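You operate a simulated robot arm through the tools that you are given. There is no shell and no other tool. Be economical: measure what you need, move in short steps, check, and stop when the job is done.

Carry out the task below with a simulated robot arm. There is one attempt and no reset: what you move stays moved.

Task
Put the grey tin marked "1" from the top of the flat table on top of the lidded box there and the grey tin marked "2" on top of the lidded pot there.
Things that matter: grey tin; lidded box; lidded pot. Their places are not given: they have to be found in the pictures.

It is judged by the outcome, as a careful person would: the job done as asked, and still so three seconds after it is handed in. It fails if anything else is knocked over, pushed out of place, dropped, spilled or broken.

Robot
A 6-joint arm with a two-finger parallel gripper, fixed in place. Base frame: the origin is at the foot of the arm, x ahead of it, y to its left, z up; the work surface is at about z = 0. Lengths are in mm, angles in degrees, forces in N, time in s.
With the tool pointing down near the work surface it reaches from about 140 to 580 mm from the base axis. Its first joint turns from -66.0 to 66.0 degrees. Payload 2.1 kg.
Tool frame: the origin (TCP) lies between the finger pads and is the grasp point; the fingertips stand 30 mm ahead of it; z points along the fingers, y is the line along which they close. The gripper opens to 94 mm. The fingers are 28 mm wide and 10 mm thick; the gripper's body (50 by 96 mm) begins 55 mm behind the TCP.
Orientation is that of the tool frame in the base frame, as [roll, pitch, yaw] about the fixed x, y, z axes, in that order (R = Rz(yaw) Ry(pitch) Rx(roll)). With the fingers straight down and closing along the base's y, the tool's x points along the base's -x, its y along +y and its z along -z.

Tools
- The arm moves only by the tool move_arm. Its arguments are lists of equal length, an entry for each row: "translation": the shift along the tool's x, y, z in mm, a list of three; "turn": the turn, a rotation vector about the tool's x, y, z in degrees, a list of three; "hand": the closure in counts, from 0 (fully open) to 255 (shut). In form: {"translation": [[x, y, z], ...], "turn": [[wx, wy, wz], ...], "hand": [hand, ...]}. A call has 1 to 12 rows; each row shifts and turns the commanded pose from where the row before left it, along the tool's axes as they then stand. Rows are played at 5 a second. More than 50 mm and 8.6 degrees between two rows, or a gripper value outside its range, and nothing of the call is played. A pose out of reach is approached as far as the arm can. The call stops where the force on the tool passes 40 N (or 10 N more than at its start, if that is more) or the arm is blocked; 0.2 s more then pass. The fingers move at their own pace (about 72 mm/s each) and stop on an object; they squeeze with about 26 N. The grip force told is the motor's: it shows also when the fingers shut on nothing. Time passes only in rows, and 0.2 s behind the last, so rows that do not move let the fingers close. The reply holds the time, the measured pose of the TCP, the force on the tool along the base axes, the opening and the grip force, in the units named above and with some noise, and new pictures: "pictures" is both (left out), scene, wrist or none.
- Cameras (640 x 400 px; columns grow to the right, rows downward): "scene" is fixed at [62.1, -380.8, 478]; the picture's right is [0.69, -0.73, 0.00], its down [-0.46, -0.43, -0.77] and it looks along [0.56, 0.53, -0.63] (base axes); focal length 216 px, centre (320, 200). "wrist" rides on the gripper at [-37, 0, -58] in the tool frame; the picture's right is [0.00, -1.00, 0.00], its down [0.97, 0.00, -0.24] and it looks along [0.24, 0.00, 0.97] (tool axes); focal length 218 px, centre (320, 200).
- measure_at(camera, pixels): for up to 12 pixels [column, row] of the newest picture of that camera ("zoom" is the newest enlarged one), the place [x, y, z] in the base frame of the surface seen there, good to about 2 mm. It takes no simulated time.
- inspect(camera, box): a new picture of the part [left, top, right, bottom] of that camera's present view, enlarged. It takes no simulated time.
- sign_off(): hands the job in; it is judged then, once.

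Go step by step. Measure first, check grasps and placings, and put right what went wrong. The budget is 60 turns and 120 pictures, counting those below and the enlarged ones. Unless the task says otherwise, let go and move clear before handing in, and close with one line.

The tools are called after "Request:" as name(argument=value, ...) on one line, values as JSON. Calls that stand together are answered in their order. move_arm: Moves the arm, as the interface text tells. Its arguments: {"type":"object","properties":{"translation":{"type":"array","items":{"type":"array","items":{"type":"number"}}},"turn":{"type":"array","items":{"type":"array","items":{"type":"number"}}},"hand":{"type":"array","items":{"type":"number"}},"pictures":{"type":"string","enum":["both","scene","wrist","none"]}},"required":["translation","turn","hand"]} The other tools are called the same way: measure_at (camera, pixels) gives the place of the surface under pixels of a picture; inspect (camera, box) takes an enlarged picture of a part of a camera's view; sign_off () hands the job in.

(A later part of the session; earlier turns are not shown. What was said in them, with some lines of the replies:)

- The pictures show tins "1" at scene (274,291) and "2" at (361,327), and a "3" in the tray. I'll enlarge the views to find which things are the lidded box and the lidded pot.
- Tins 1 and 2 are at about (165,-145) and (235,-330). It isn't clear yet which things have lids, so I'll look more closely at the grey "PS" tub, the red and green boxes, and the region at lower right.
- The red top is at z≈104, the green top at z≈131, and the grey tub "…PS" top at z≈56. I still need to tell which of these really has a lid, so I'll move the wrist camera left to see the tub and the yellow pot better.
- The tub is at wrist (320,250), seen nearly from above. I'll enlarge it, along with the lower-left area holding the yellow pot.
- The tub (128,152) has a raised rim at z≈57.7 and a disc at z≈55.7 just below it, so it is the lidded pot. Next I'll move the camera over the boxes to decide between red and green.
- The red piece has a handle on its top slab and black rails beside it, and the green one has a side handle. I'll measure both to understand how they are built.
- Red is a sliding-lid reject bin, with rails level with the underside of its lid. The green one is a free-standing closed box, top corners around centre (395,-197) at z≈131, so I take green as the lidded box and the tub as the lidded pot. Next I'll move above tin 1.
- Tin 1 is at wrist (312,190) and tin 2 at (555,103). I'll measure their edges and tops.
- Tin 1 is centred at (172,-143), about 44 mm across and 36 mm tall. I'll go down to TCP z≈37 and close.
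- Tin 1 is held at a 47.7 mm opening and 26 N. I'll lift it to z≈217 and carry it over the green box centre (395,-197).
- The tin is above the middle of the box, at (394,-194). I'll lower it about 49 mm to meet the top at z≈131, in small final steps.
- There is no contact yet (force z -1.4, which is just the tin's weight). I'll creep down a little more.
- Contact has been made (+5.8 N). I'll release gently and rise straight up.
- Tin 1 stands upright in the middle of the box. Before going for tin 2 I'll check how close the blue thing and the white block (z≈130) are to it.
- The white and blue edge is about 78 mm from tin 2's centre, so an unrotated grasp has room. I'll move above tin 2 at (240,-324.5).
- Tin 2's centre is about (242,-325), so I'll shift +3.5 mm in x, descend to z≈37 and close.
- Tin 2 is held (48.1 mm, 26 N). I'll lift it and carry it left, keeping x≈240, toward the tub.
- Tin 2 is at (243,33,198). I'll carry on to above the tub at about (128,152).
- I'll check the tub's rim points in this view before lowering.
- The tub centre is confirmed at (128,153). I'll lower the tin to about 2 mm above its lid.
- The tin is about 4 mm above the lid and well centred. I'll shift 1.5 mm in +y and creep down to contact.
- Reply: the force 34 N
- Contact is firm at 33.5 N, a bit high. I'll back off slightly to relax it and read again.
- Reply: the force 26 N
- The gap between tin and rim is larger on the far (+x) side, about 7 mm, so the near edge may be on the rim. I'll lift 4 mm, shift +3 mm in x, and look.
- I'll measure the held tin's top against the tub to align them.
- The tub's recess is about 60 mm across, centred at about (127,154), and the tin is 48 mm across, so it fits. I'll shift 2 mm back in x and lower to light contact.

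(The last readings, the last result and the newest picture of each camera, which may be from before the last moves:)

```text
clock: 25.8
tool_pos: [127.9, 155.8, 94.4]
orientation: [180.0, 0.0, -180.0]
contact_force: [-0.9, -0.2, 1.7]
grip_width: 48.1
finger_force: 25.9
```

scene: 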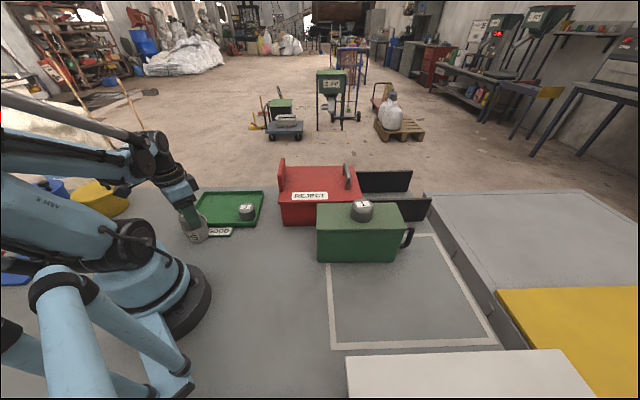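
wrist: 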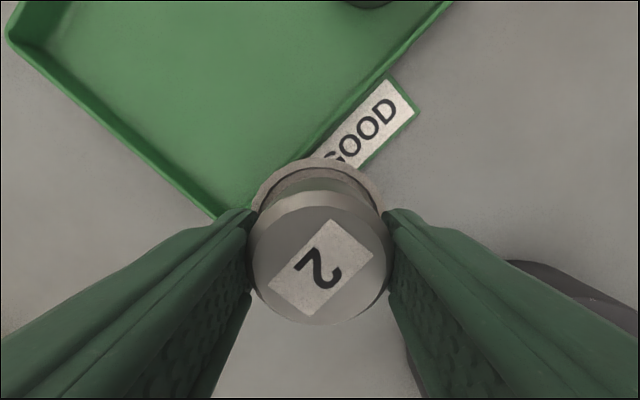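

Light contact (+1.7 N). I'll release and rise straight up.

Request:
move_arm(translation=[[0, 0, 0.2], [0, 0, 0], [0, 0, 0], [0, 0, 0], [0, 0, 0], [0, 0, -20], [0, 0, -40], [0, 0, -45]], turn=[[0, 0, 0], [0, 0, 0], [0, 0, 0], [0, 0, 0], [0, 0, 0], [0, 0, 0], [0, 0, 0], [0, 0, 0]], hand=[255, 110, 60, 40, 40, 40, 40, 40])

Request:
inspect(camera="scene", box=[160, 180, 270, 260])

```text
clock: 27.6
tool_pos: [128.1, 153.1, 198.7]
orientation: [180.0, 0.1, -180.0]
contact_force: [0.0, 0.4, 0.1]
grip_width: 79.1
finger_force: 0.0
```

scene: 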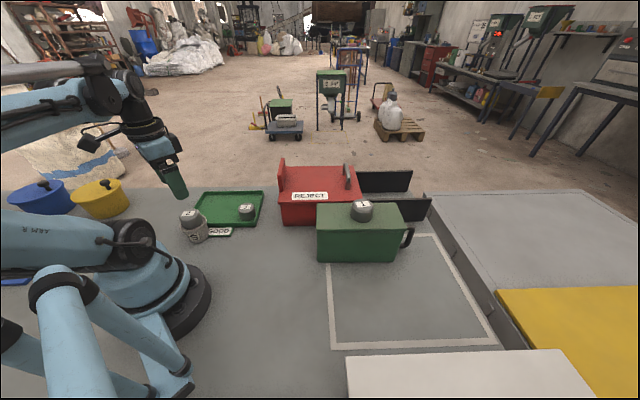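
wrist: 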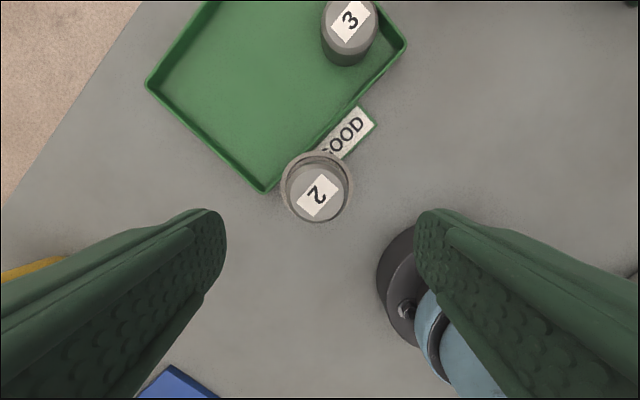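

```text
5.00 times, centred on (215, 220) of scene
```

zoom: 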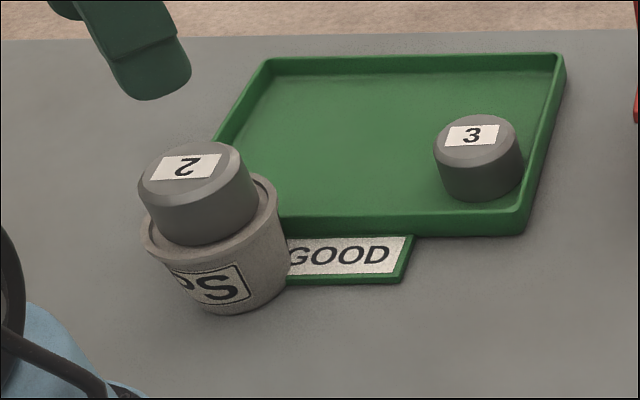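

Tin 2 stands on the tub. I'll check that it and tin 1 are level.

Request:
measure_at(camera="wrist", pixels=[[318, 195], [318, 175], [318, 212], [300, 195], [336, 195]])

Request:
measure_at(camera="scene", pixels=[[362, 206], [355, 205], [369, 205], [362, 203], [330, 220], [195, 234]])

```text
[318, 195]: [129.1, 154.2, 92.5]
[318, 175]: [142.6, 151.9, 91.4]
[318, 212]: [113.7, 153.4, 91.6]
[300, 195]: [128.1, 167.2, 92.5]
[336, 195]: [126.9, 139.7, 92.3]
```

```text
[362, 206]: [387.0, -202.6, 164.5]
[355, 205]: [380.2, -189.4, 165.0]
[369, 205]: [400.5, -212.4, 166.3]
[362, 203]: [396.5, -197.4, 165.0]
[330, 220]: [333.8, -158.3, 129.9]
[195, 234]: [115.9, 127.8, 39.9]
```

Both tins are level: tin 2's top is at z≈92 and tin 1's at z≈166. Each is centred on its support, and the arm is clear, so I'm handing in.

Request:
sign_off()

```text
The job is handed in.
```

I put tin "1" on top of the green lidded box and tin "2" on top of the grey lidded pot. Both were standing level when I handed in, and nothing else looked out of place in the last pictures; I took the green box over the red REJECT bin, and the grey tub over the two knob-lidded pots out of reach, as the ones you meant.
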